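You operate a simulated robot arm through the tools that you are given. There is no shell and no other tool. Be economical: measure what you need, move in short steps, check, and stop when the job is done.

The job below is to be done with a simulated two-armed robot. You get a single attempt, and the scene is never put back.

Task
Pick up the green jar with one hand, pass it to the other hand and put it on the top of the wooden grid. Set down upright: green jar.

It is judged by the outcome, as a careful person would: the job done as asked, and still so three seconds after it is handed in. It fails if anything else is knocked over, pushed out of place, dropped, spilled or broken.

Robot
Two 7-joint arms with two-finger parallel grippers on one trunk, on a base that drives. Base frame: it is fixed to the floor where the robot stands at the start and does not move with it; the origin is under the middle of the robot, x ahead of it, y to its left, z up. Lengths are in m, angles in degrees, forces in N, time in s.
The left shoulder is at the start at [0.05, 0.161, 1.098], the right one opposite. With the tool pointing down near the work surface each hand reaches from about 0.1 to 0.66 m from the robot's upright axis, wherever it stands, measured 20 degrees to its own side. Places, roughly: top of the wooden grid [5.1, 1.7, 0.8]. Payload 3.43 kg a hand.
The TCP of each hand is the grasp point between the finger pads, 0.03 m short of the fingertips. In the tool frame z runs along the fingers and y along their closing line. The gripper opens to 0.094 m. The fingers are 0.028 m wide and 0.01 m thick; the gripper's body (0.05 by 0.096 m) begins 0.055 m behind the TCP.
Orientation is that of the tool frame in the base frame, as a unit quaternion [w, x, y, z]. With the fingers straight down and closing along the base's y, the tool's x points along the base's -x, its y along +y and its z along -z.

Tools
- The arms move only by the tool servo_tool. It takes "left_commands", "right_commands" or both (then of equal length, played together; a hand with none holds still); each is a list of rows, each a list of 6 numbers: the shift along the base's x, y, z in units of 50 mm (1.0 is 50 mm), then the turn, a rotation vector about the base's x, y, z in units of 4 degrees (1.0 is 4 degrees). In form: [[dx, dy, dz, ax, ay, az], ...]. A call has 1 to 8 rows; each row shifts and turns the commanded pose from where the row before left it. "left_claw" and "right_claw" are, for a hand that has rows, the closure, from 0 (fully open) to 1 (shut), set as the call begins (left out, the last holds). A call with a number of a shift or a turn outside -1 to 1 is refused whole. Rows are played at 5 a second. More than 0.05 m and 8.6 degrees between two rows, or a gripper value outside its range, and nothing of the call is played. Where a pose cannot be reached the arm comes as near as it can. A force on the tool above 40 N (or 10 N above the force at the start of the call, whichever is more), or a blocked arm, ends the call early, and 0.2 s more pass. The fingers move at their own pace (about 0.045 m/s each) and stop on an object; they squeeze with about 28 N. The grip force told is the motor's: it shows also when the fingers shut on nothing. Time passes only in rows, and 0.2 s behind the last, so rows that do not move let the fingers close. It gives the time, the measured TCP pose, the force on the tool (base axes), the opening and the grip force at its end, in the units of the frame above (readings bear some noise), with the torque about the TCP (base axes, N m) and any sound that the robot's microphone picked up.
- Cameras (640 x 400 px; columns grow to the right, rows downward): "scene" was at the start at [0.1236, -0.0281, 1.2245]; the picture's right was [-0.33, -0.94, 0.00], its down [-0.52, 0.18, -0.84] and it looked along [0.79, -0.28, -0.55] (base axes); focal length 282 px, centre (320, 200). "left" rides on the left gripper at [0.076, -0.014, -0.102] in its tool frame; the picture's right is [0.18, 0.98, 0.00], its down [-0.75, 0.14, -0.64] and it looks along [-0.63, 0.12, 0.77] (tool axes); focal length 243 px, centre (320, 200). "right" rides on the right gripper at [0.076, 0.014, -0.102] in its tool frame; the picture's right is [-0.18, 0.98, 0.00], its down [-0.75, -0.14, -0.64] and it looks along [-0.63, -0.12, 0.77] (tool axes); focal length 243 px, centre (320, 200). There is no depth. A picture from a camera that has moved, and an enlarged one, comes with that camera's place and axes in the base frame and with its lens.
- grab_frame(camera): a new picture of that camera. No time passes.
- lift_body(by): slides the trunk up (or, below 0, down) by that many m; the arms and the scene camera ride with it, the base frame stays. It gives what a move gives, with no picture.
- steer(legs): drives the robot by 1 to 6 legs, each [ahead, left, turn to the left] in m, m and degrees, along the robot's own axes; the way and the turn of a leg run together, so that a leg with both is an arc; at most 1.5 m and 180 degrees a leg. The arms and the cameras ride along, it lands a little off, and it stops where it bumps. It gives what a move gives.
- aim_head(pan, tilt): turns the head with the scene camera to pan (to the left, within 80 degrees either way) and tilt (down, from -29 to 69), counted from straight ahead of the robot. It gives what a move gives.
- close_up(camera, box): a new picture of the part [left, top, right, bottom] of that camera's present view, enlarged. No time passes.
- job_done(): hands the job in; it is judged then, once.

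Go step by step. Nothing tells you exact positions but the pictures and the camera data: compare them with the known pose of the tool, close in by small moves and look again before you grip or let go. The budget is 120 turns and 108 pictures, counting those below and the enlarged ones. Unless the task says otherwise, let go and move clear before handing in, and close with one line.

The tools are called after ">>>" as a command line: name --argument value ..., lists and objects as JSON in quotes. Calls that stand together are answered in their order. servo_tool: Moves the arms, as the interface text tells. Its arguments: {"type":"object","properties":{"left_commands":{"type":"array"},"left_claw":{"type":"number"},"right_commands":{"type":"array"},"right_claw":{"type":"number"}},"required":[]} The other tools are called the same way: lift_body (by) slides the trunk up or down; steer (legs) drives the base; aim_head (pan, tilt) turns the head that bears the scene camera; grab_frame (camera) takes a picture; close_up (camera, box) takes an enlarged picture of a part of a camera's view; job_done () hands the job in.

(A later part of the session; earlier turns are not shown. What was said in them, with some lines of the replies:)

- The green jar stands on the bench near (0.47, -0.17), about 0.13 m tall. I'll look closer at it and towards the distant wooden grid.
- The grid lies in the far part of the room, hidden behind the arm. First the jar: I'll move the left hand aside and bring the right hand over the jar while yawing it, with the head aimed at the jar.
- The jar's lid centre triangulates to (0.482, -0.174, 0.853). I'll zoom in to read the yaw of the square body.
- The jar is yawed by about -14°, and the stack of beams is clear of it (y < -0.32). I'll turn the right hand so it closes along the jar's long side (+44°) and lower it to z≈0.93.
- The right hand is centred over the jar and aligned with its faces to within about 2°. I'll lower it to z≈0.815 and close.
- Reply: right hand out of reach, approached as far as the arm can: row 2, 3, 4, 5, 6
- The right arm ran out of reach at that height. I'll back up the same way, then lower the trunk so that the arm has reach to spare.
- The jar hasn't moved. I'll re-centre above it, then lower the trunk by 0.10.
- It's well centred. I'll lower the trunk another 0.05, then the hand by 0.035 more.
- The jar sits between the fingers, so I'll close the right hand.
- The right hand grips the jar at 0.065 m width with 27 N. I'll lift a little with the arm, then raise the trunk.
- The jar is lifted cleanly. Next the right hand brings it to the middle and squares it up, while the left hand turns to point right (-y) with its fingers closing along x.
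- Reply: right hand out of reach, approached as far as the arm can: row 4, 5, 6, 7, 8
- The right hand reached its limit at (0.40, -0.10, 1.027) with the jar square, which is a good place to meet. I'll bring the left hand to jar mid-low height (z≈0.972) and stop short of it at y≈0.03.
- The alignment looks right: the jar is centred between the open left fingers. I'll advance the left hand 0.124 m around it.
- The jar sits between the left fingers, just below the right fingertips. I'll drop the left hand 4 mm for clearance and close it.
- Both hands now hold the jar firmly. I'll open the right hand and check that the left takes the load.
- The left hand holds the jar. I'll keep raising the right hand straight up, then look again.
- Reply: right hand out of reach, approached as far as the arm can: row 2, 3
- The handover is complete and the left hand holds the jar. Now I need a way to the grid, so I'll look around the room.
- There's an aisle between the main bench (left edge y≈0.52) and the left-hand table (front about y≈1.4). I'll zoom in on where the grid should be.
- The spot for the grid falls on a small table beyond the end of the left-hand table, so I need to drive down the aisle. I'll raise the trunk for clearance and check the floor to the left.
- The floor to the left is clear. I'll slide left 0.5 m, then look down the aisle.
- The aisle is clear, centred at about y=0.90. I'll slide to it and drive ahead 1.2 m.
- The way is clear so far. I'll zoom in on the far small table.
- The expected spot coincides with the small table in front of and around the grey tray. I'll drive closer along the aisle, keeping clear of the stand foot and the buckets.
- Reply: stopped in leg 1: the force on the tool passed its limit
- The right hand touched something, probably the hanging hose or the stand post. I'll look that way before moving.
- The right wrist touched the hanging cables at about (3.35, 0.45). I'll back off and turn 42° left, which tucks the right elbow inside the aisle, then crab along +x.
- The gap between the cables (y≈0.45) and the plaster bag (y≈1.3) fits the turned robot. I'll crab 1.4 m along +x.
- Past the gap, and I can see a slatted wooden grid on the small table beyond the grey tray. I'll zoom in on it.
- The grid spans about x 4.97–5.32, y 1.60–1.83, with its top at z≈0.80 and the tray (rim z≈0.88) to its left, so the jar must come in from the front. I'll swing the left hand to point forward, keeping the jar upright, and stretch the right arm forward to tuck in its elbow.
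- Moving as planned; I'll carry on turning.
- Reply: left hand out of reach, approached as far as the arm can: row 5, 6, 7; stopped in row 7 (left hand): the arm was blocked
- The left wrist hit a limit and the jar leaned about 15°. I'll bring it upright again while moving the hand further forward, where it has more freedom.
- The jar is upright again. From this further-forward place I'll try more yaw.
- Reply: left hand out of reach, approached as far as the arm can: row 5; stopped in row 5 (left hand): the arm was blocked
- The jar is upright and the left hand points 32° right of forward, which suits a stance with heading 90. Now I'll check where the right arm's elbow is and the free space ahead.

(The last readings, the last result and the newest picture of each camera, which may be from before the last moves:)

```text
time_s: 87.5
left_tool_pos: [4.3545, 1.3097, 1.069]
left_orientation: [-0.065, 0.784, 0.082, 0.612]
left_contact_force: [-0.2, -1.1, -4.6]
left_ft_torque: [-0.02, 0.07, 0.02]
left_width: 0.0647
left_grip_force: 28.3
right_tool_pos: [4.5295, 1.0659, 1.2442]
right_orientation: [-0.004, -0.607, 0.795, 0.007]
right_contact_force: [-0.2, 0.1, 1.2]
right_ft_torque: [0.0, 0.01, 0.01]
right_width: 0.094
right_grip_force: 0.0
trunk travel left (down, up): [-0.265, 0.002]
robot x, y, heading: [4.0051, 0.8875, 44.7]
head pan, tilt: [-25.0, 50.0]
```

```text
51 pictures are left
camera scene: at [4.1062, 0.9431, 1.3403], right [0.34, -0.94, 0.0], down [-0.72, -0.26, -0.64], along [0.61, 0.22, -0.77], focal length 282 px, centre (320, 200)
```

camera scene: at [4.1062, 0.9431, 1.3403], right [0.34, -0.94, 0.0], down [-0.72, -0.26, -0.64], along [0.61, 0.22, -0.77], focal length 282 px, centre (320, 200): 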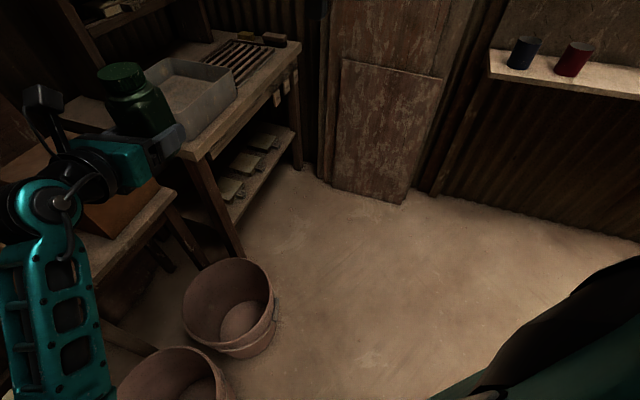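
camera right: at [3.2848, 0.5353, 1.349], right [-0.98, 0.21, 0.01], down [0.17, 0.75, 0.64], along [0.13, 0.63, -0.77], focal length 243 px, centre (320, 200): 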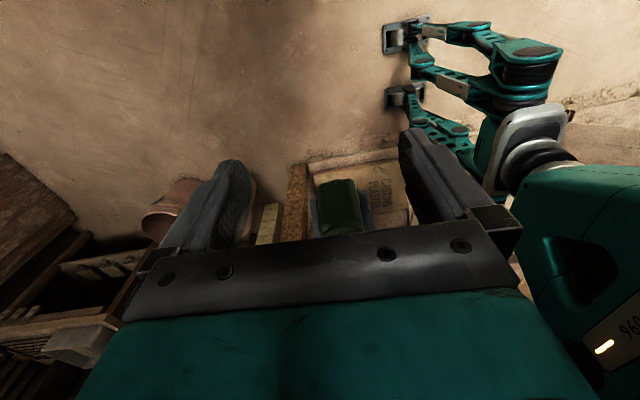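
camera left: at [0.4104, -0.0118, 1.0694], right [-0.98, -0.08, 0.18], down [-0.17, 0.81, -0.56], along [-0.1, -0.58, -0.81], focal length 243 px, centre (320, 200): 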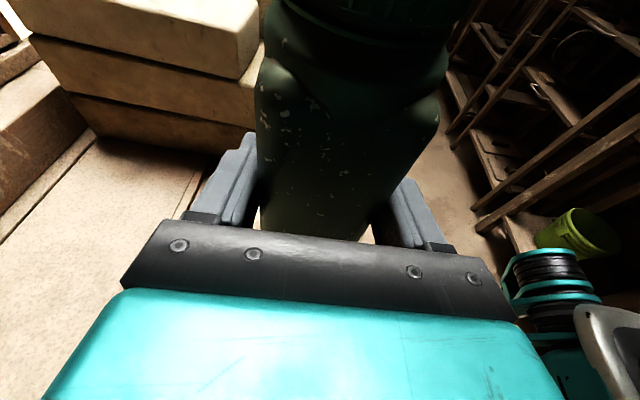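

The wall (x≈5.45) and the buckets limit where I can stand. I'll pull the right arm in, crab to about (4.78, 0.86), turn to heading ~25, and then reach left-forward with the left arm.

>>> servo_tool --right_commands '[[-0.13, -0.78, 0, 0, 0, 0], [-0.13, -0.78, 0, 0, 0, 0], [-0.13, -0.78, 0, 0, 0, 0], [-0.13, -0.78, 0, 0, 0, 0], [-0.13, -0.78, 0, 0, 0, 0]]'

>>> steer --legs '[[0.512, -0.548, 0], [0, 0, -20]]'

>>> aim_head --pan 30 --tilt 35

>>> grab_frame --camera "scene"

>>> aim_head --pan -40 --tilt 15

>>> grab_frame --camera "scene"

```text
time_s: 88.7
left_tool_pos: [4.3544, 1.3092, 1.0691]
left_orientation: [-0.066, 0.784, 0.083, 0.612]
left_contact_force: [-0.1, -0.1, -5.5]
left_ft_torque: [-0.04, 0.04, 0.0]
left_width: 0.0651
left_grip_force: 28.2
right_tool_pos: [4.4992, 0.8699, 1.2431]
right_orientation: [-0.004, -0.607, 0.795, 0.007]
right_contact_force: [-0.5, 0.3, -0.6]
right_ft_torque: [0.01, 0.02, -0.02]
right_width: 0.0943
right_grip_force: 0.0
trunk travel left (down, up): [-0.265, 0.002]
robot x, y, heading: [4.0038, 0.888, 44.4]
head pan, tilt: [-25.0, 50.0]
```

```text
time_s: 93.8
left_tool_pos: [5.2255, 1.1379, 1.0703]
left_orientation: [0.039, 0.786, -0.051, 0.614]
left_contact_force: [0.9, 0.0, -3.4]
left_ft_torque: [0.0, 0.02, -0.05]
left_width: 0.065
left_grip_force: 28.1
right_tool_pos: [5.215, 0.6738, 1.2442]
right_orientation: [-0.002, -0.464, 0.886, 0.007]
right_contact_force: [-0.1, 0.8, 0.0]
right_ft_torque: [0.02, 0.02, -0.02]
right_width: 0.0939
right_grip_force: 0.0
trunk travel left (down, up): [-0.265, 0.002]
robot x, y, heading: [4.755, 0.8576, 24.9]
head pan, tilt: [-25.0, 50.0]
```

```text
time_s: 95.1
left_tool_pos: [5.2263, 1.1385, 1.0685]
left_orientation: [0.04, 0.786, -0.052, 0.615]
left_contact_force: [-0.5, -0.6, -3.1]
left_ft_torque: [-0.02, 0.05, 0.0]
left_width: 0.0649
left_grip_force: 27.7
right_tool_pos: [5.2165, 0.6748, 1.2429]
right_orientation: [-0.003, -0.464, 0.886, 0.008]
right_contact_force: [0.6, 0.4, 0.1]
right_ft_torque: [-0.02, 0.0, 0.03]
right_width: 0.0942
right_grip_force: 0.0
trunk travel left (down, up): [-0.265, 0.002]
robot x, y, heading: [4.754, 0.8546, 25.1]
head pan, tilt: [30.0, 35.0]
```

```text
50 pictures are left
camera scene: at [4.8422, 0.9477, 1.3619], right [0.82, -0.57, 0.0], down [-0.33, -0.47, -0.82], along [0.47, 0.67, -0.57], focal length 282 px, centre (320, 200)
```

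scene: 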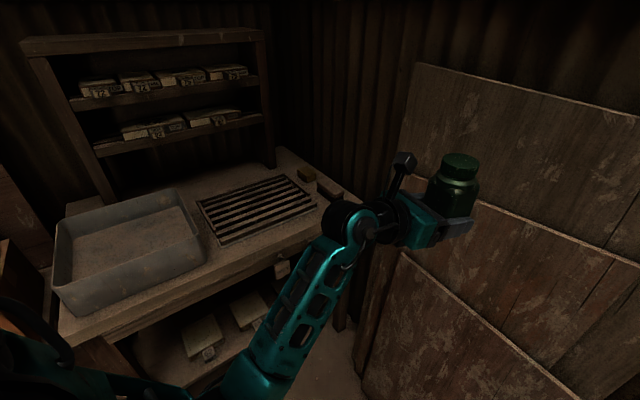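

```text
time_s: 96.5
left_tool_pos: [5.2252, 1.138, 1.0687]
left_orientation: [0.04, 0.787, -0.051, 0.614]
left_contact_force: [-0.3, 0.0, -3.6]
left_ft_torque: [-0.02, 0.03, -0.02]
left_width: 0.0651
left_grip_force: 27.6
right_tool_pos: [5.2165, 0.6748, 1.2426]
right_orientation: [-0.004, -0.463, 0.886, 0.008]
right_contact_force: [-0.7, 0.4, 0.4]
right_ft_torque: [-0.04, 0.02, -0.02]
right_width: 0.0939
right_grip_force: 0.1
trunk travel left (down, up): [-0.265, 0.002]
robot x, y, heading: [4.7582, 0.8544, 25.3]
head pan, tilt: [-40.0, 15.0]
```

```text
49 pictures are left
camera scene: at [4.8819, 0.8515, 1.3939], right [-0.26, -0.97, 0.0], down [-0.25, 0.07, -0.97], along [0.93, -0.25, -0.26], focal length 282 px, centre (320, 200)
```

scene: 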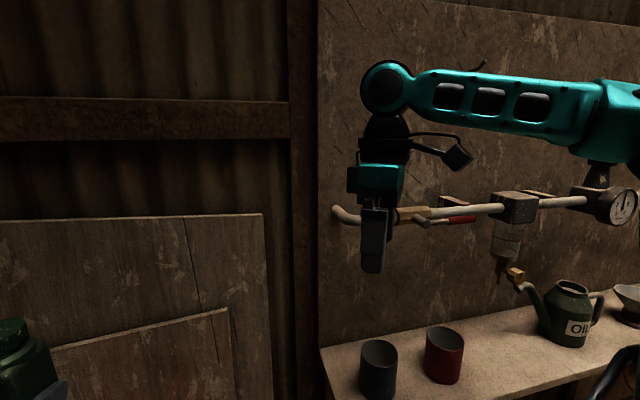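

Good view: the grid spans x 4.95–5.29, y 1.59–1.83, centre about (5.12, 1.71). I'll pull the right hand in, turn 15° left, then edge closer to about (4.85, 1.02).

>>> servo_tool --right_commands '[[-0.55, -0.25, 0, 0, 0, 0], [-0.55, -0.25, 0, 0, 0, 0], [-0.55, -0.25, 0, 0, 0, 0], [-0.55, -0.25, 0, 0, 0, 0]]'

>>> steer --legs '[[0, 0, 15], [0.179, 0.065, 0]]'

>>> aim_head --pan 25 --tilt 35

>>> grab_frame --camera "scene"

```text
time_s: 97.5
left_tool_pos: [5.2246, 1.1378, 1.0696]
left_orientation: [0.04, 0.786, -0.052, 0.615]
left_contact_force: [0.0, 0.6, -4.0]
left_ft_torque: [0.03, 0.04, 0.0]
left_width: 0.0649
left_grip_force: 27.9
right_tool_pos: [5.1057, 0.6249, 1.2426]
right_orientation: [-0.002, -0.464, 0.886, 0.006]
right_contact_force: [-0.4, -0.1, 0.5]
right_ft_torque: [-0.05, 0.02, -0.06]
right_width: 0.094
right_grip_force: 0.1
trunk travel left (down, up): [-0.265, 0.002]
robot x, y, heading: [4.7535, 0.857, 25.3]
head pan, tilt: [-40.0, 15.0]
```

```text
time_s: 99.9
left_tool_pos: [5.2299, 1.4153, 1.0695]
left_orientation: [-0.042, 0.786, 0.054, 0.615]
left_contact_force: [0.0, 0.1, -4.8]
left_ft_torque: [0.0, 0.06, 0.0]
left_width: 0.0651
left_grip_force: 28.6
right_tool_pos: [5.2491, 0.8896, 1.2415]
right_orientation: [-0.004, -0.577, 0.817, 0.007]
right_contact_force: [0.0, 0.4, -0.7]
right_ft_torque: [-0.02, -0.03, 0.0]
right_width: 0.094
right_grip_force: 0.0
trunk travel left (down, up): [-0.265, 0.002]
robot x, y, heading: [4.8499, 1.0221, 40.2]
head pan, tilt: [-40.0, 15.0]
```

```text
time_s: 101.3
left_tool_pos: [5.2305, 1.4159, 1.0692]
left_orientation: [-0.042, 0.786, 0.053, 0.614]
left_contact_force: [-0.3, 0.6, -3.7]
left_ft_torque: [-0.01, 0.01, -0.02]
left_width: 0.0648
left_grip_force: 28.1
right_tool_pos: [5.2499, 0.8891, 1.2427]
right_orientation: [-0.003, -0.576, 0.817, 0.007]
right_contact_force: [-0.3, 0.0, -0.4]
right_ft_torque: [0.01, 0.03, 0.03]
right_width: 0.094
right_grip_force: 0.0
trunk travel left (down, up): [-0.265, 0.002]
robot x, y, heading: [4.8471, 1.0166, 40.1]
head pan, tilt: [25.0, 35.0]
```

```text
48 pictures are left
camera scene: at [4.9174, 1.1283, 1.3619], right [0.91, -0.42, 0.0], down [-0.24, -0.52, -0.82], along [0.34, 0.74, -0.57], focal length 282 px, centre (320, 200)
```

scene: 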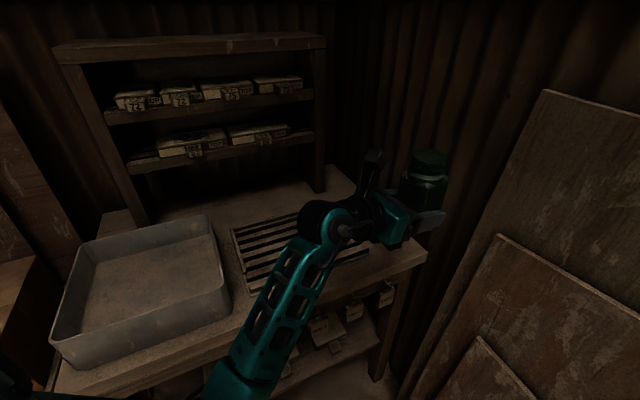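

I'm in position. Keeping height, I'll move the jar over the grid first, then swing the hand to point inwards.

>>> servo_tool --left_commands '[[-0.27, 0.88, 0, 0, 0, 0], [-0.27, 0.88, 0, 0, 0, 0], [-0.27, 0.88, 0, 0, 0, 0.5], [-0.27, 0.88, 0, 0, 0, 0.5], [-0.27, 0.88, 0, 0, 0, 0.5], [-0.27, 0.88, 0, 0, 0, 0.5]]'

>>> grab_frame --camera "scene"

```text
time_s: 102.7
left_tool_pos: [5.1484, 1.6803, 1.0675]
left_orientation: [-0.084, 0.781, 0.108, 0.609]
left_contact_force: [1.0, 0.2, -4.4]
left_ft_torque: [0.0, 0.04, 0.03]
left_width: 0.0649
left_grip_force: 27.7
right_tool_pos: [5.2491, 0.8897, 1.242]
right_orientation: [-0.002, -0.576, 0.817, 0.006]
right_contact_force: [0.4, 0.0, -1.4]
right_ft_torque: [0.03, 0.0, 0.01]
right_width: 0.0939
right_grip_force: 0.0
trunk travel left (down, up): [-0.265, 0.002]
robot x, y, heading: [4.8468, 1.0239, 40.2]
head pan, tilt: [25.0, 35.0]
```

```text
47 pictures are left
camera scene: at [4.9169, 1.1291, 1.3618], right [0.91, -0.42, 0.0], down [-0.24, -0.52, -0.82], along [0.34, 0.74, -0.57], focal length 282 px, centre (320, 200)
```

scene: 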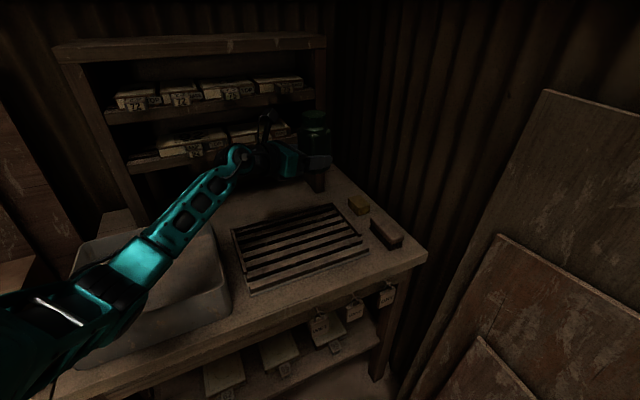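

The position is reached easily. Now I'll swing the hand +32° about the vertical.

>>> servo_tool --left_commands '[[0, 0, 0, 0, 0, 1], [0, 0, 0, 0, 0, 1], [0, 0, 0, 0, 0, 1], [0, 0, 0, 0, 0, 1], [0, 0, 0, 0, 0, 1], [0, 0, 0, 0, 0, 1], [0, 0, 0, 0, 0, 1], [0, 0, 0, 0, 0, 1]]'

>>> grab_frame --camera "scene"

```text
time_s: 104.5
left_tool_pos: [5.1481, 1.6798, 1.069]
left_orientation: [-0.209, 0.742, 0.268, 0.578]
left_contact_force: [-0.2, -0.6, -4.7]
left_ft_torque: [-0.01, 0.03, -0.04]
left_width: 0.0647
left_grip_force: 27.7
left hand out of reach, approached as far as the arm can: row 7, 8
right_tool_pos: [5.2489, 0.89, 1.2428]
right_orientation: [-0.004, -0.576, 0.817, 0.007]
right_contact_force: [-0.6, -0.7, 1.1]
right_ft_torque: [-0.01, -0.01, 0.0]
right_width: 0.094
right_grip_force: 0.1
trunk travel left (down, up): [-0.265, 0.002]
robot x, y, heading: [4.8485, 1.0179, 40.1]
head pan, tilt: [25.0, 35.0]
```

```text
46 pictures are left
camera scene: at [4.9174, 1.1284, 1.3619], right [0.91, -0.42, 0.0], down [-0.24, -0.52, -0.82], along [0.34, 0.74, -0.57], focal length 282 px, centre (320, 200)
```

scene: 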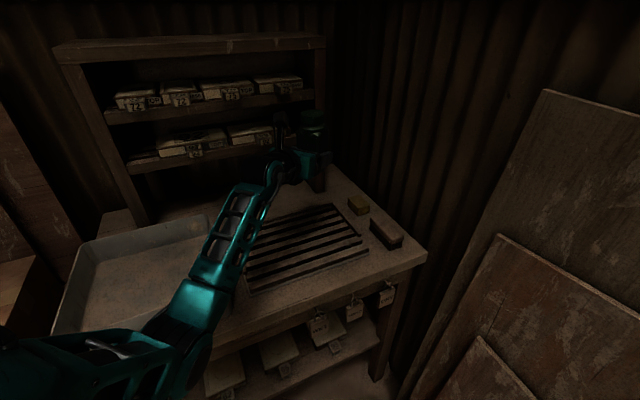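

Upright, and pointing at world yaw ~40°. For more clearance from the tray I'll turn the base 10° more and shift it a little left, then bring the hand back over the grid.

>>> steer --legs '[[-0.038, 0.032, 10]]'

>>> servo_tool --left_commands '[[0.5, -0.1, 0, 0, 0, 0], [0.5, -0.1, 0, 0, 0, 0], [0.5, -0.1, 0, 0, 0, 0], [0.5, -0.1, 0, 0, 0, 0], [0.5, -0.1, 0, 0, 0, 0], [0.5, -0.1, 0, 0, 0, 0], [0.5, -0.1, 0, 0, 0, 0]]'

>>> grab_frame --camera "scene"

```text
time_s: 105.6
left_tool_pos: [4.9818, 1.717, 1.0684]
left_orientation: [-0.258, 0.716, 0.33, 0.559]
left_contact_force: [0.0, -0.5, -4.4]
left_ft_torque: [-0.03, -0.01, -0.03]
left_width: 0.0649
left_grip_force: 28.1
right_tool_pos: [5.2172, 0.9567, 1.2433]
right_orientation: [-0.004, -0.645, 0.764, 0.006]
right_contact_force: [-0.4, 0.1, 0.5]
right_ft_torque: [-0.02, -0.03, 0.0]
right_width: 0.0938
right_grip_force: 0.1
trunk travel left (down, up): [-0.265, 0.002]
robot x, y, heading: [4.8045, 1.0192, 50.1]
head pan, tilt: [25.0, 35.0]
```

```text
time_s: 107.2
left_tool_pos: [4.9818, 1.7178, 1.0691]
left_orientation: [-0.258, 0.716, 0.33, 0.558]
left_contact_force: [0.4, 0.3, -3.9]
left_ft_torque: [-0.04, 0.0, 0.02]
left_width: 0.0651
left_grip_force: 28.0
left hand out of reach, approached as far as the arm can: row 1, 2, 3, 4, 5, 6, 7
right_tool_pos: [5.2167, 0.9576, 1.2427]
right_orientation: [-0.003, -0.645, 0.764, 0.006]
right_contact_force: [0.5, 0.1, 0.6]
right_ft_torque: [0.01, 0.0, 0.02]
right_width: 0.0941
right_grip_force: 0.1
trunk travel left (down, up): [-0.265, 0.002]
robot x, y, heading: [4.7994, 1.0161, 50.2]
head pan, tilt: [25.0, 35.0]
```

```text
45 pictures are left
camera scene: at [4.8491, 1.135, 1.3619], right [0.97, -0.26, 0.0], down [-0.15, -0.55, -0.82], along [0.21, 0.79, -0.57], focal length 282 px, centre (320, 200)
```

scene: 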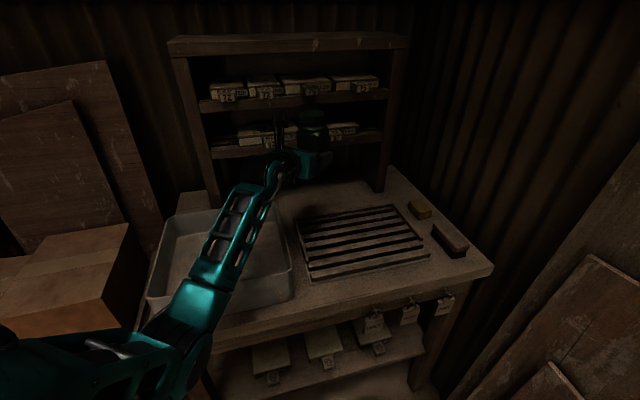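

The wrist limit follows the direction from the shoulder, so a lower robot heading with the arm out to the left works better. I'll first swing the hand left in the robot's frame, high above the tray, then turn the base back right so it arrives over the grid.

>>> servo_tool --left_commands '[[-0.9, 0.05, 0, 0, 0, 0], [-0.9, 0.05, 0, 0, 0, 0], [-0.9, 0.05, 0, 0, 0, 0.5], [-0.9, 0.05, 0, 0, 0, 0.5], [-0.9, 0.05, 0, 0, 0, 0.7], [-0.9, 0.05, 0, 0, 0, 0.7], [-0.9, 0.05, 0, 0, 0, 0.7], [-0.9, 0.05, 0, 0, 0, 0.7]]'

>>> grab_frame --camera "scene"

```text
time_s: 109.0
left_tool_pos: [4.6209, 1.7398, 1.0681]
left_orientation: [-0.33, 0.665, 0.423, 0.519]
left_contact_force: [0.3, 0.5, -4.0]
left_ft_torque: [-0.05, 0.02, 0.03]
left_width: 0.065
left_grip_force: 27.5
right_tool_pos: [5.217, 0.9572, 1.2424]
right_orientation: [-0.004, -0.644, 0.765, 0.007]
right_contact_force: [0.2, 0.2, -0.2]
right_ft_torque: [0.02, -0.01, 0.01]
right_width: 0.0941
right_grip_force: 0.1
trunk travel left (down, up): [-0.265, 0.002]
robot x, y, heading: [4.8035, 1.0153, 50.2]
head pan, tilt: [25.0, 35.0]
```

```text
44 pictures are left
camera scene: at [4.8482, 1.135, 1.362], right [0.97, -0.26, 0.0], down [-0.15, -0.55, -0.82], along [0.21, 0.79, -0.57], focal length 282 px, centre (320, 200)
```

scene: 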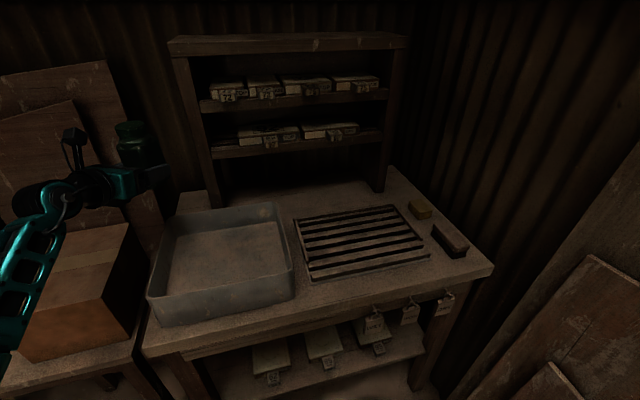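

>>> servo_tool --left_commands '[[0, 0, 0, 0, 0, 1], [0, 0, 0, 0, 0, 1], [0, 0, 0, 0, 0, 1], [0, 0, 0, 0, 0, 1], [0, 0, 0, 0, 0, 1]]'

```text
time_s: 110.2
left_tool_pos: [4.6233, 1.7384, 1.0686]
left_orientation: [-0.416, 0.582, 0.533, 0.453]
left_contact_force: [-0.8, -1.2, -4.2]
left_ft_torque: [-0.07, 0.01, 0.0]
left_width: 0.065
left_grip_force: 27.6
right_tool_pos: [5.2179, 0.9566, 1.2438]
right_orientation: [-0.005, -0.645, 0.764, 0.007]
right_contact_force: [0.7, 0.4, 0.7]
right_ft_torque: [0.0, -0.04, 0.0]
right_width: 0.094
right_grip_force: 0.0
trunk travel left (down, up): [-0.265, 0.002]
robot x, y, heading: [4.8019, 1.016, 50.2]
head pan, tilt: [25.0, 35.0]
```

The hand now points 35° left of robot-forward, upright. I'll turn the base 34° right, then shift so the jar comes over the grid.

>>> steer --legs '[[0, 0, -34], [0.111, -0.063, 0]]'

>>> aim_head --pan 50 --tilt 35

>>> grab_frame --camera "scene"

>>> grab_frame --camera "left"

```text
time_s: 113.1
left_tool_pos: [5.1793, 1.685, 1.0679]
left_orientation: [-0.265, 0.713, 0.339, 0.554]
left_contact_force: [-0.1, 0.6, -2.9]
left_ft_torque: [-0.02, 0.02, 0.01]
left_width: 0.0649
left_grip_force: 27.7
right_tool_pos: [5.2375, 0.7057, 1.2413]
right_orientation: [-0.002, -0.394, 0.919, 0.008]
right_contact_force: [0.3, -0.2, -1.3]
right_ft_torque: [0.0, -0.02, -0.02]
right_width: 0.0941
right_grip_force: 0.1
trunk travel left (down, up): [-0.265, 0.002]
robot x, y, heading: [4.9233, 0.9869, 16.4]
head pan, tilt: [25.0, 35.0]
```

```text
time_s: 114.0
left_tool_pos: [5.1795, 1.6854, 1.0677]
left_orientation: [-0.265, 0.712, 0.34, 0.554]
left_contact_force: [-0.7, -0.2, -4.5]
left_ft_torque: [-0.03, 0.03, -0.02]
left_width: 0.0651
left_grip_force: 28.3
right_tool_pos: [5.2365, 0.7061, 1.2425]
right_orientation: [-0.002, -0.394, 0.919, 0.007]
right_contact_force: [-0.4, -0.5, -0.7]
right_ft_torque: [0.01, 0.02, 0.0]
right_width: 0.094
right_grip_force: 0.0
trunk travel left (down, up): [-0.265, 0.002]
robot x, y, heading: [4.9253, 0.9872, 16.3]
head pan, tilt: [50.0, 35.0]
```

```text
43 pictures are left
camera scene: at [4.9986, 1.0819, 1.3619], right [0.92, -0.4, 0.0], down [-0.23, -0.53, -0.82], along [0.33, 0.75, -0.57], focal length 282 px, centre (320, 200)
```

scene: 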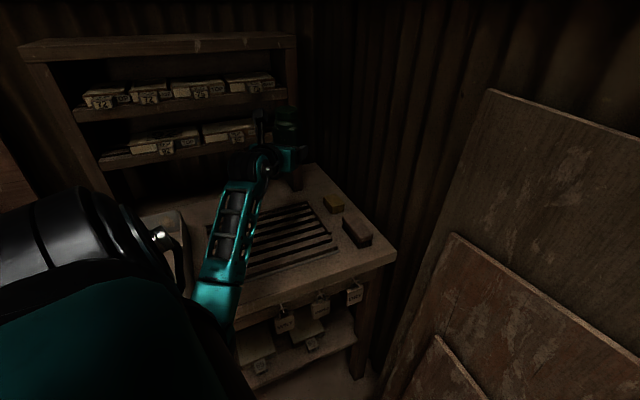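

```text
42 pictures are left
camera left: at [5.1165, 1.6319, 1.1669], right [0.79, -0.58, 0.18], down [-0.4, -0.71, -0.57], along [0.46, 0.38, -0.8], focal length 243 px, centre (320, 200)
```

left: 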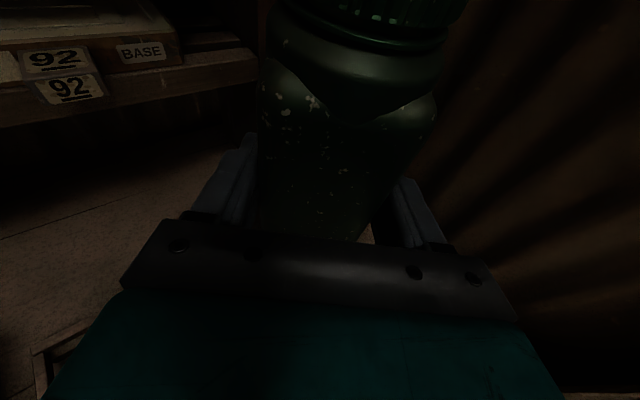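

The jar is now over the grid at (5.18, 1.69), pointing inward and clear of the tray. I'll lower by arm 0.1 m and check.

>>> servo_tool --left_commands '[[0, 0, -0.4, 0, 0, 0], [0, 0, -0.4, 0, 0, 0], [0, 0, -0.4, 0, 0, 0], [0, 0, -0.4, 0, 0, 0], [0, 0, -0.4, 0, 0, 0]]'

>>> aim_head --pan 45 --tilt 35

>>> grab_frame --camera "scene"

```text
time_s: 115.2
left_tool_pos: [5.1783, 1.6862, 0.9662]
left_orientation: [-0.264, 0.712, 0.337, 0.556]
left_contact_force: [0.2, 0.1, -3.5]
left_ft_torque: [0.03, 0.04, -0.01]
left_width: 0.0647
left_grip_force: 28.1
right_tool_pos: [5.2366, 0.7061, 1.2415]
right_orientation: [-0.001, -0.394, 0.919, 0.007]
right_contact_force: [0.0, 0.3, -0.2]
right_ft_torque: [0.01, -0.01, -0.01]
right_width: 0.094
right_grip_force: 0.1
trunk travel left (down, up): [-0.265, 0.002]
robot x, y, heading: [4.9244, 0.9892, 16.4]
head pan, tilt: [50.0, 35.0]
```

```text
time_s: 115.8
left_tool_pos: [5.1787, 1.6858, 0.9674]
left_orientation: [-0.264, 0.712, 0.338, 0.556]
left_contact_force: [0.8, 0.4, -3.1]
left_ft_torque: [-0.03, 0.01, 0.0]
left_width: 0.0649
left_grip_force: 28.0
right_tool_pos: [5.237, 0.7058, 1.2425]
right_orientation: [-0.002, -0.394, 0.919, 0.007]
right_contact_force: [0.1, 0.3, -0.7]
right_ft_torque: [0.0, 0.01, -0.03]
right_width: 0.0939
right_grip_force: 0.0
trunk travel left (down, up): [-0.265, 0.002]
robot x, y, heading: [4.9258, 0.9848, 16.1]
head pan, tilt: [45.0, 35.0]
```

```text
41 pictures are left
camera scene: at [5.0053, 1.0785, 1.3619], right [0.88, -0.48, 0.0], down [-0.28, -0.5, -0.82], along [0.39, 0.72, -0.57], focal length 282 px, centre (320, 200)
```

scene: 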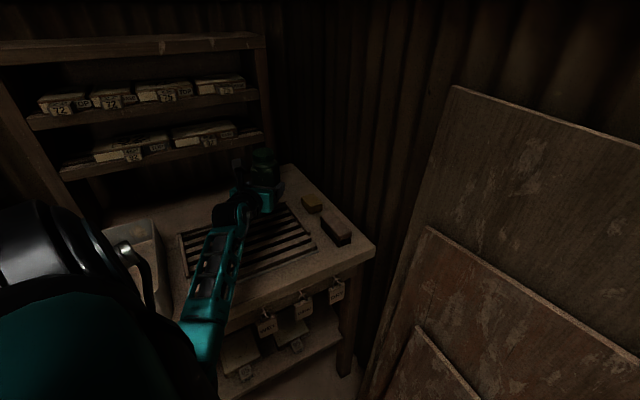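

Still clear and upright. I'll lower another 0.085 m, which leaves the jar bottom about 4 cm above the grid.

>>> servo_tool --left_commands '[[0, 0, -0.4, 0, 0, 0], [0, 0, -0.4, 0, 0, 0], [0, 0, -0.4, 0, 0, 0], [0, 0, -0.4, 0, 0, 0]]'

>>> close_up --camera "scene" --box '[130, 110, 390, 350]'

>>> grab_frame --camera "left"

```text
time_s: 116.8
left_tool_pos: [5.1783, 1.6864, 0.886]
left_orientation: [-0.265, 0.712, 0.339, 0.554]
left_contact_force: [0.3, 0.0, -5.5]
left_ft_torque: [-0.03, 0.03, 0.01]
left_width: 0.0649
left_grip_force: 27.7
right_tool_pos: [5.2369, 0.7075, 1.2426]
right_orientation: [-0.001, -0.393, 0.919, 0.006]
right_contact_force: [0.8, 1.1, -0.3]
right_ft_torque: [-0.05, -0.01, -0.01]
right_width: 0.0937
right_grip_force: 0.0
trunk travel left (down, up): [-0.265, 0.002]
robot x, y, heading: [4.9279, 0.987, 16.4]
head pan, tilt: [45.0, 35.0]
```

```text
1.67 times, centred on (260, 230) of scene
camera zoom: at [5.0054, 1.0787, 1.3619], right [0.88, -0.48, 0.0], down [-0.28, -0.5, -0.82], along [0.39, 0.72, -0.57], focal length 470 px, centre (420, 150)
```

zoom: 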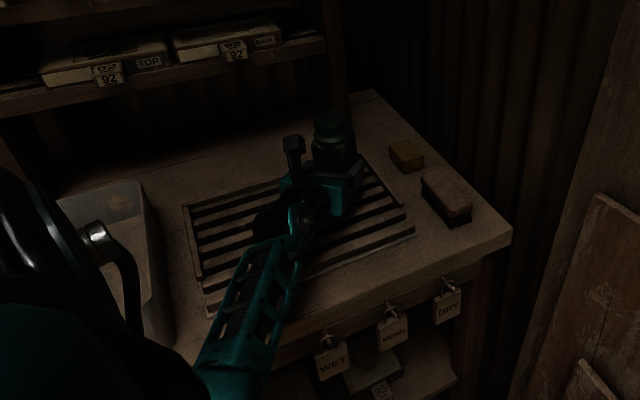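

```text
39 pictures are left
camera left: at [5.1155, 1.6322, 0.9849], right [0.79, -0.58, 0.18], down [-0.4, -0.71, -0.58], along [0.46, 0.38, -0.8], focal length 243 px, centre (320, 200)
```

left: 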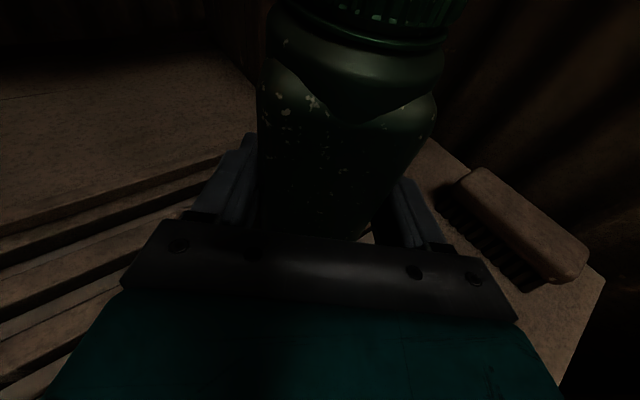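

The jar's base projects well inside the grid, right of centre. I'll shift it 2.5 cm further in, lower gently, and watch the force.

>>> servo_tool --left_commands '[[-0.25, 0.1, -0.1, 0, 0, 0], [-0.25, 0.1, -0.2, 0, 0, 0], [0, 0, -0.2, 0, 0, 0], [0, 0, -0.1, 0, 0, 0], [0, 0, -0.1, 0, 0, 0]]'

>>> close_up --camera "scene" --box '[180, 140, 360, 280]'

```text
time_s: 118.0
left_tool_pos: [5.1547, 1.6963, 0.86]
left_orientation: [-0.269, 0.708, 0.338, 0.559]
left_contact_force: [0.0, 2.8, 18.7]
left_ft_torque: [-0.42, 0.03, 0.1]
left_width: 0.0651
left_grip_force: 27.7
right_tool_pos: [5.2348, 0.7053, 1.2423]
right_orientation: [-0.001, -0.394, 0.919, 0.008]
right_contact_force: [-0.7, -0.3, -1.0]
right_ft_torque: [0.01, 0.02, 0.0]
right_width: 0.0939
right_grip_force: 0.0
trunk travel left (down, up): [-0.265, 0.002]
robot x, y, heading: [4.9233, 0.9896, 16.3]
head pan, tilt: [45.0, 35.0]
```

```text
2.86 times, centred on (270, 210) of scene
camera zoom: at [5.0045, 1.0761, 1.3625], right [0.88, -0.48, 0.0], down [-0.28, -0.5, -0.82], along [0.39, 0.72, -0.57], focal length 806 px, centre (463, 171)
```

zoom: 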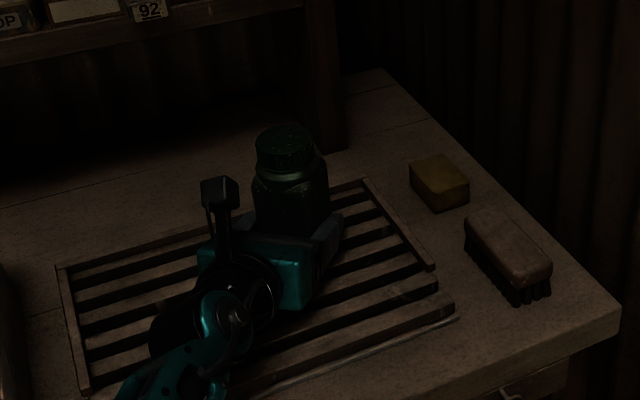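

The jar touched down at TCP z≈0.86 (grid top ≈0.82), pressing about 20 N. I'll ease up slightly and check the load.

>>> servo_tool --left_commands '[[0, 0, 0.06, 0, 0, 0], [0, 0, 0, 0, 0, 0]]'

>>> close_up --camera "left" --box '[120, 0, 540, 260]'

```text
time_s: 118.6
left_tool_pos: [5.1539, 1.6951, 0.8593]
left_orientation: [-0.267, 0.71, 0.339, 0.556]
left_contact_force: [1.5, 7.6, 14.7]
left_ft_torque: [0.12, -0.1, 0.01]
left_width: 0.0648
left_grip_force: 28.5
right_tool_pos: [5.2353, 0.7056, 1.2426]
right_orientation: [-0.001, -0.394, 0.919, 0.009]
right_contact_force: [0.4, 0.3, -0.1]
right_ft_torque: [0.01, 0.0, -0.02]
right_width: 0.0939
right_grip_force: 0.1
trunk travel left (down, up): [-0.265, 0.002]
robot x, y, heading: [4.9264, 0.9873, 16.2]
head pan, tilt: [45.0, 35.0]
```

```text
1.52 times, centred on (330, 130) of left
camera zoom: at [5.0909, 1.6409, 0.9575], right [0.79, -0.58, 0.18], down [-0.4, -0.71, -0.58], along [0.46, 0.39, -0.8], focal length 370 px, centre (305, 307)
```

zoom: 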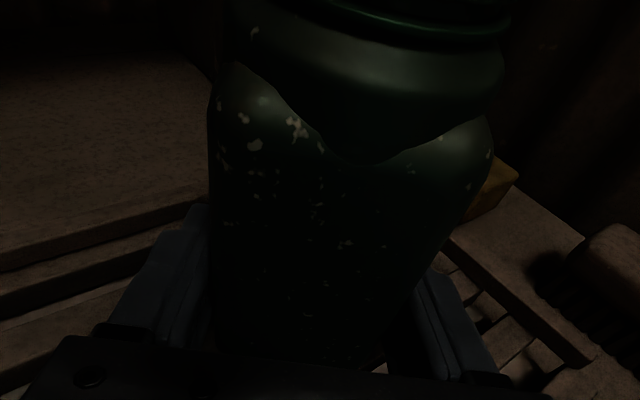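

>>> servo_tool --left_commands '[[0, 0, 0.08, 0, 0, 0], [0, 0, 0, 0, 0, 0]]'

```text
time_s: 119.2
left_tool_pos: [5.1527, 1.6941, 0.8585]
left_orientation: [-0.264, 0.713, 0.339, 0.554]
left_contact_force: [-2.4, 2.0, 5.5]
left_ft_torque: [0.34, -0.13, 0.13]
left_width: 0.0648
left_grip_force: 27.9
right_tool_pos: [5.236, 0.7049, 1.2417]
right_orientation: [-0.001, -0.394, 0.919, 0.007]
right_contact_force: [0.8, 0.2, -0.3]
right_ft_torque: [0.02, -0.01, -0.02]
right_width: 0.0939
right_grip_force: 0.1
trunk travel left (down, up): [-0.265, 0.002]
robot x, y, heading: [4.9213, 0.99, 16.2]
head pan, tilt: [45.0, 35.0]
```

The contact is light now and the hand is level. I'll open the left hand.

>>> servo_tool --left_commands '[[0, 0, 0.03, 0, 0, 0], [0, 0, 0, 0, 0, 0], [0, 0, 0, 0, 0, 0], [0, 0, 0, 0, 0, 0], [0, 0, 0, 0, 0, 0]]' --left_claw 0

>>> grab_frame --camera "left"

>>> close_up --camera "scene" --box '[180, 140, 360, 280]'

```text
time_s: 120.4
left_tool_pos: [5.1543, 1.6951, 0.863]
left_orientation: [-0.265, 0.711, 0.339, 0.556]
left_contact_force: [0.5, 0.1, 0.4]
left_ft_torque: [0.0, 0.02, 0.0]
left_width: 0.0939
left_grip_force: 0.1
right_tool_pos: [5.2357, 0.7056, 1.2423]
right_orientation: [-0.001, -0.394, 0.919, 0.007]
right_contact_force: [-0.1, -1.0, 0.1]
right_ft_torque: [0.01, -0.02, 0.04]
right_width: 0.0938
right_grip_force: 0.0
trunk travel left (down, up): [-0.265, 0.002]
robot x, y, heading: [4.926, 0.9887, 16.2]
head pan, tilt: [45.0, 35.0]
```

```text
36 pictures are left
camera left: at [5.0915, 1.6414, 0.9607], right [0.79, -0.58, 0.18], down [-0.4, -0.71, -0.58], along [0.46, 0.38, -0.8], focal length 243 px, centre (320, 200)
```

left: 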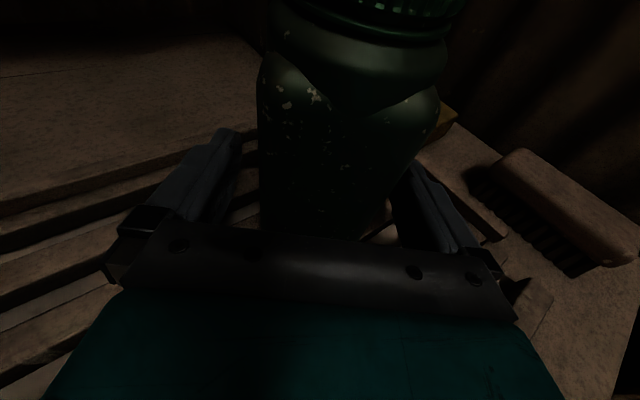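

```text
2.86 times, centred on (270, 210) of scene
camera zoom: at [5.0052, 1.078, 1.362], right [0.88, -0.48, 0.0], down [-0.28, -0.5, -0.82], along [0.39, 0.72, -0.57], focal length 806 px, centre (463, 171)
```

zoom: 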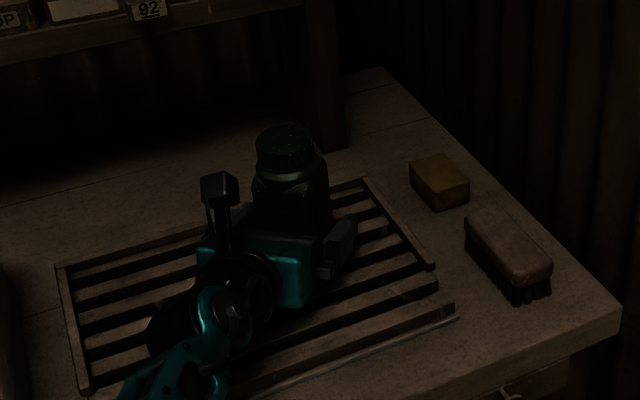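

Released: the jar stands upright on the grid and the hand reads no load. I'll back the hand straight out along its fingers.

>>> servo_tool --left_commands '[[-0.122, -0.151, 0.048, 0, 0, 0], [-0.244, -0.302, 0.096, 0, 0, 0], [-0.244, -0.302, 0.096, 0, 0, 0], [-0.244, -0.302, 0.096, 0, 0, 0], [-0.244, -0.302, 0.096, 0, 0, 0], [-0.244, -0.302, 0.096, 0, 0, 0], [-0.244, -0.302, 0.15, 0, 0, 0]]'

>>> grab_frame --camera "left"

>>> close_up --camera "scene" --box '[180, 140, 360, 280]'

```text
time_s: 122.0
left_tool_pos: [5.0784, 1.6065, 0.9096]
left_orientation: [-0.274, 0.706, 0.331, 0.563]
left_contact_force: [1.0, 0.8, -0.1]
left_ft_torque: [-0.01, 0.0, -0.02]
left_width: 0.0941
left_grip_force: 0.0
right_tool_pos: [5.2359, 0.7063, 1.243]
right_orientation: [-0.001, -0.394, 0.919, 0.008]
right_contact_force: [-0.4, 0.1, 0.3]
right_ft_torque: [0.0, 0.01, 0.02]
right_width: 0.0942
right_grip_force: 0.0
trunk travel left (down, up): [-0.265, 0.002]
robot x, y, heading: [4.9238, 0.9899, 16.2]
head pan, tilt: [45.0, 35.0]
```

```text
34 pictures are left
camera left: at [5.0142, 1.5503, 1.0053], right [0.79, -0.59, 0.17], down [-0.4, -0.7, -0.6], along [0.47, 0.41, -0.78], focal length 243 px, centre (320, 200)
```

left: 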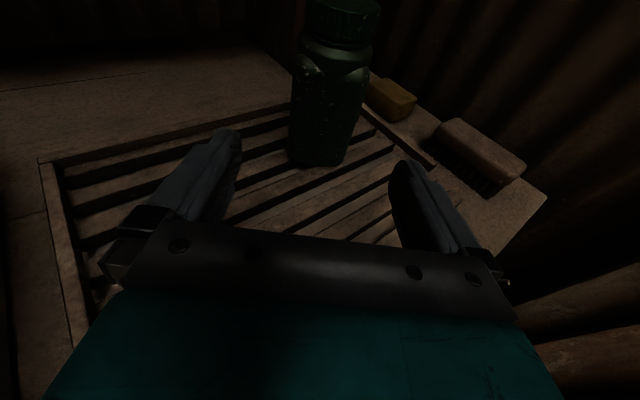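

```text
2.86 times, centred on (270, 210) of scene
camera zoom: at [5.0051, 1.078, 1.362], right [0.88, -0.48, 0.0], down [-0.28, -0.5, -0.82], along [0.39, 0.72, -0.57], focal length 806 px, centre (463, 171)
```

zoom: 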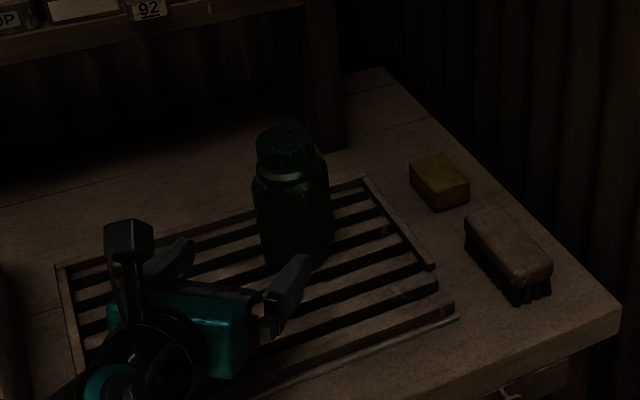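

The jar stands upright, fully on the slats, and the fingers are clear of it. I'll lift the hand well away.

>>> servo_tool --left_commands '[[-0.2, -0.25, 0.2, 0, 0, 0], [-0.1, -0.2, 0.4, 0, 0, 0], [0, 0, 0.5, 0, 0, 0], [0, 0, 0.5, 0, 0, 0], [0, 0, 0.5, 0, 0, 0]]'

>>> close_up --camera "scene" --box '[140, 110, 380, 290]'

```text
time_s: 123.4
left_tool_pos: [5.0568, 1.5906, 1.027]
left_orientation: [-0.298, 0.717, 0.301, 0.553]
left_contact_force: [0.1, 0.2, -0.4]
left_ft_torque: [-0.03, -0.01, 0.03]
left_width: 0.0939
left_grip_force: 0.0
right_tool_pos: [5.2362, 0.7053, 1.2438]
right_orientation: [-0.002, -0.394, 0.919, 0.007]
right_contact_force: [1.0, 0.1, -1.1]
right_ft_torque: [0.01, 0.0, -0.01]
right_width: 0.0941
right_grip_force: 0.1
trunk travel left (down, up): [-0.265, 0.002]
robot x, y, heading: [4.925, 0.9903, 16.3]
head pan, tilt: [45.0, 35.0]
stopped in row 5 (left hand): the arm was blocked; the commanded pose is now the measured one
```

```text
2.22 times, centred on (260, 200) of scene
camera zoom: at [5.0051, 1.0781, 1.362], right [0.88, -0.48, 0.0], down [-0.28, -0.5, -0.82], along [0.39, 0.72, -0.57], focal length 626 px, centre (453, 200)
```

zoom: 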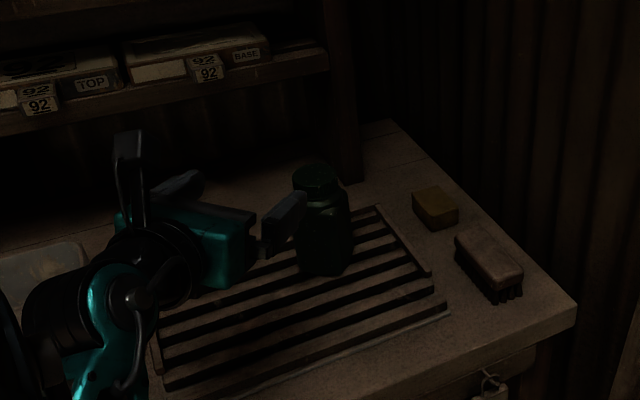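

The jar stands upright on the wooden grid, both hands are empty and clear, and nothing near it has been disturbed, so I'm handing the job in.

>>> job_done

```text
The job is handed in.
```

I picked up the green jar with the right hand, passed it to the left, and set it down upright on top of the wooden grid; the right hand brushed some hanging cables on the way, but I saw nothing knocked over or moved.
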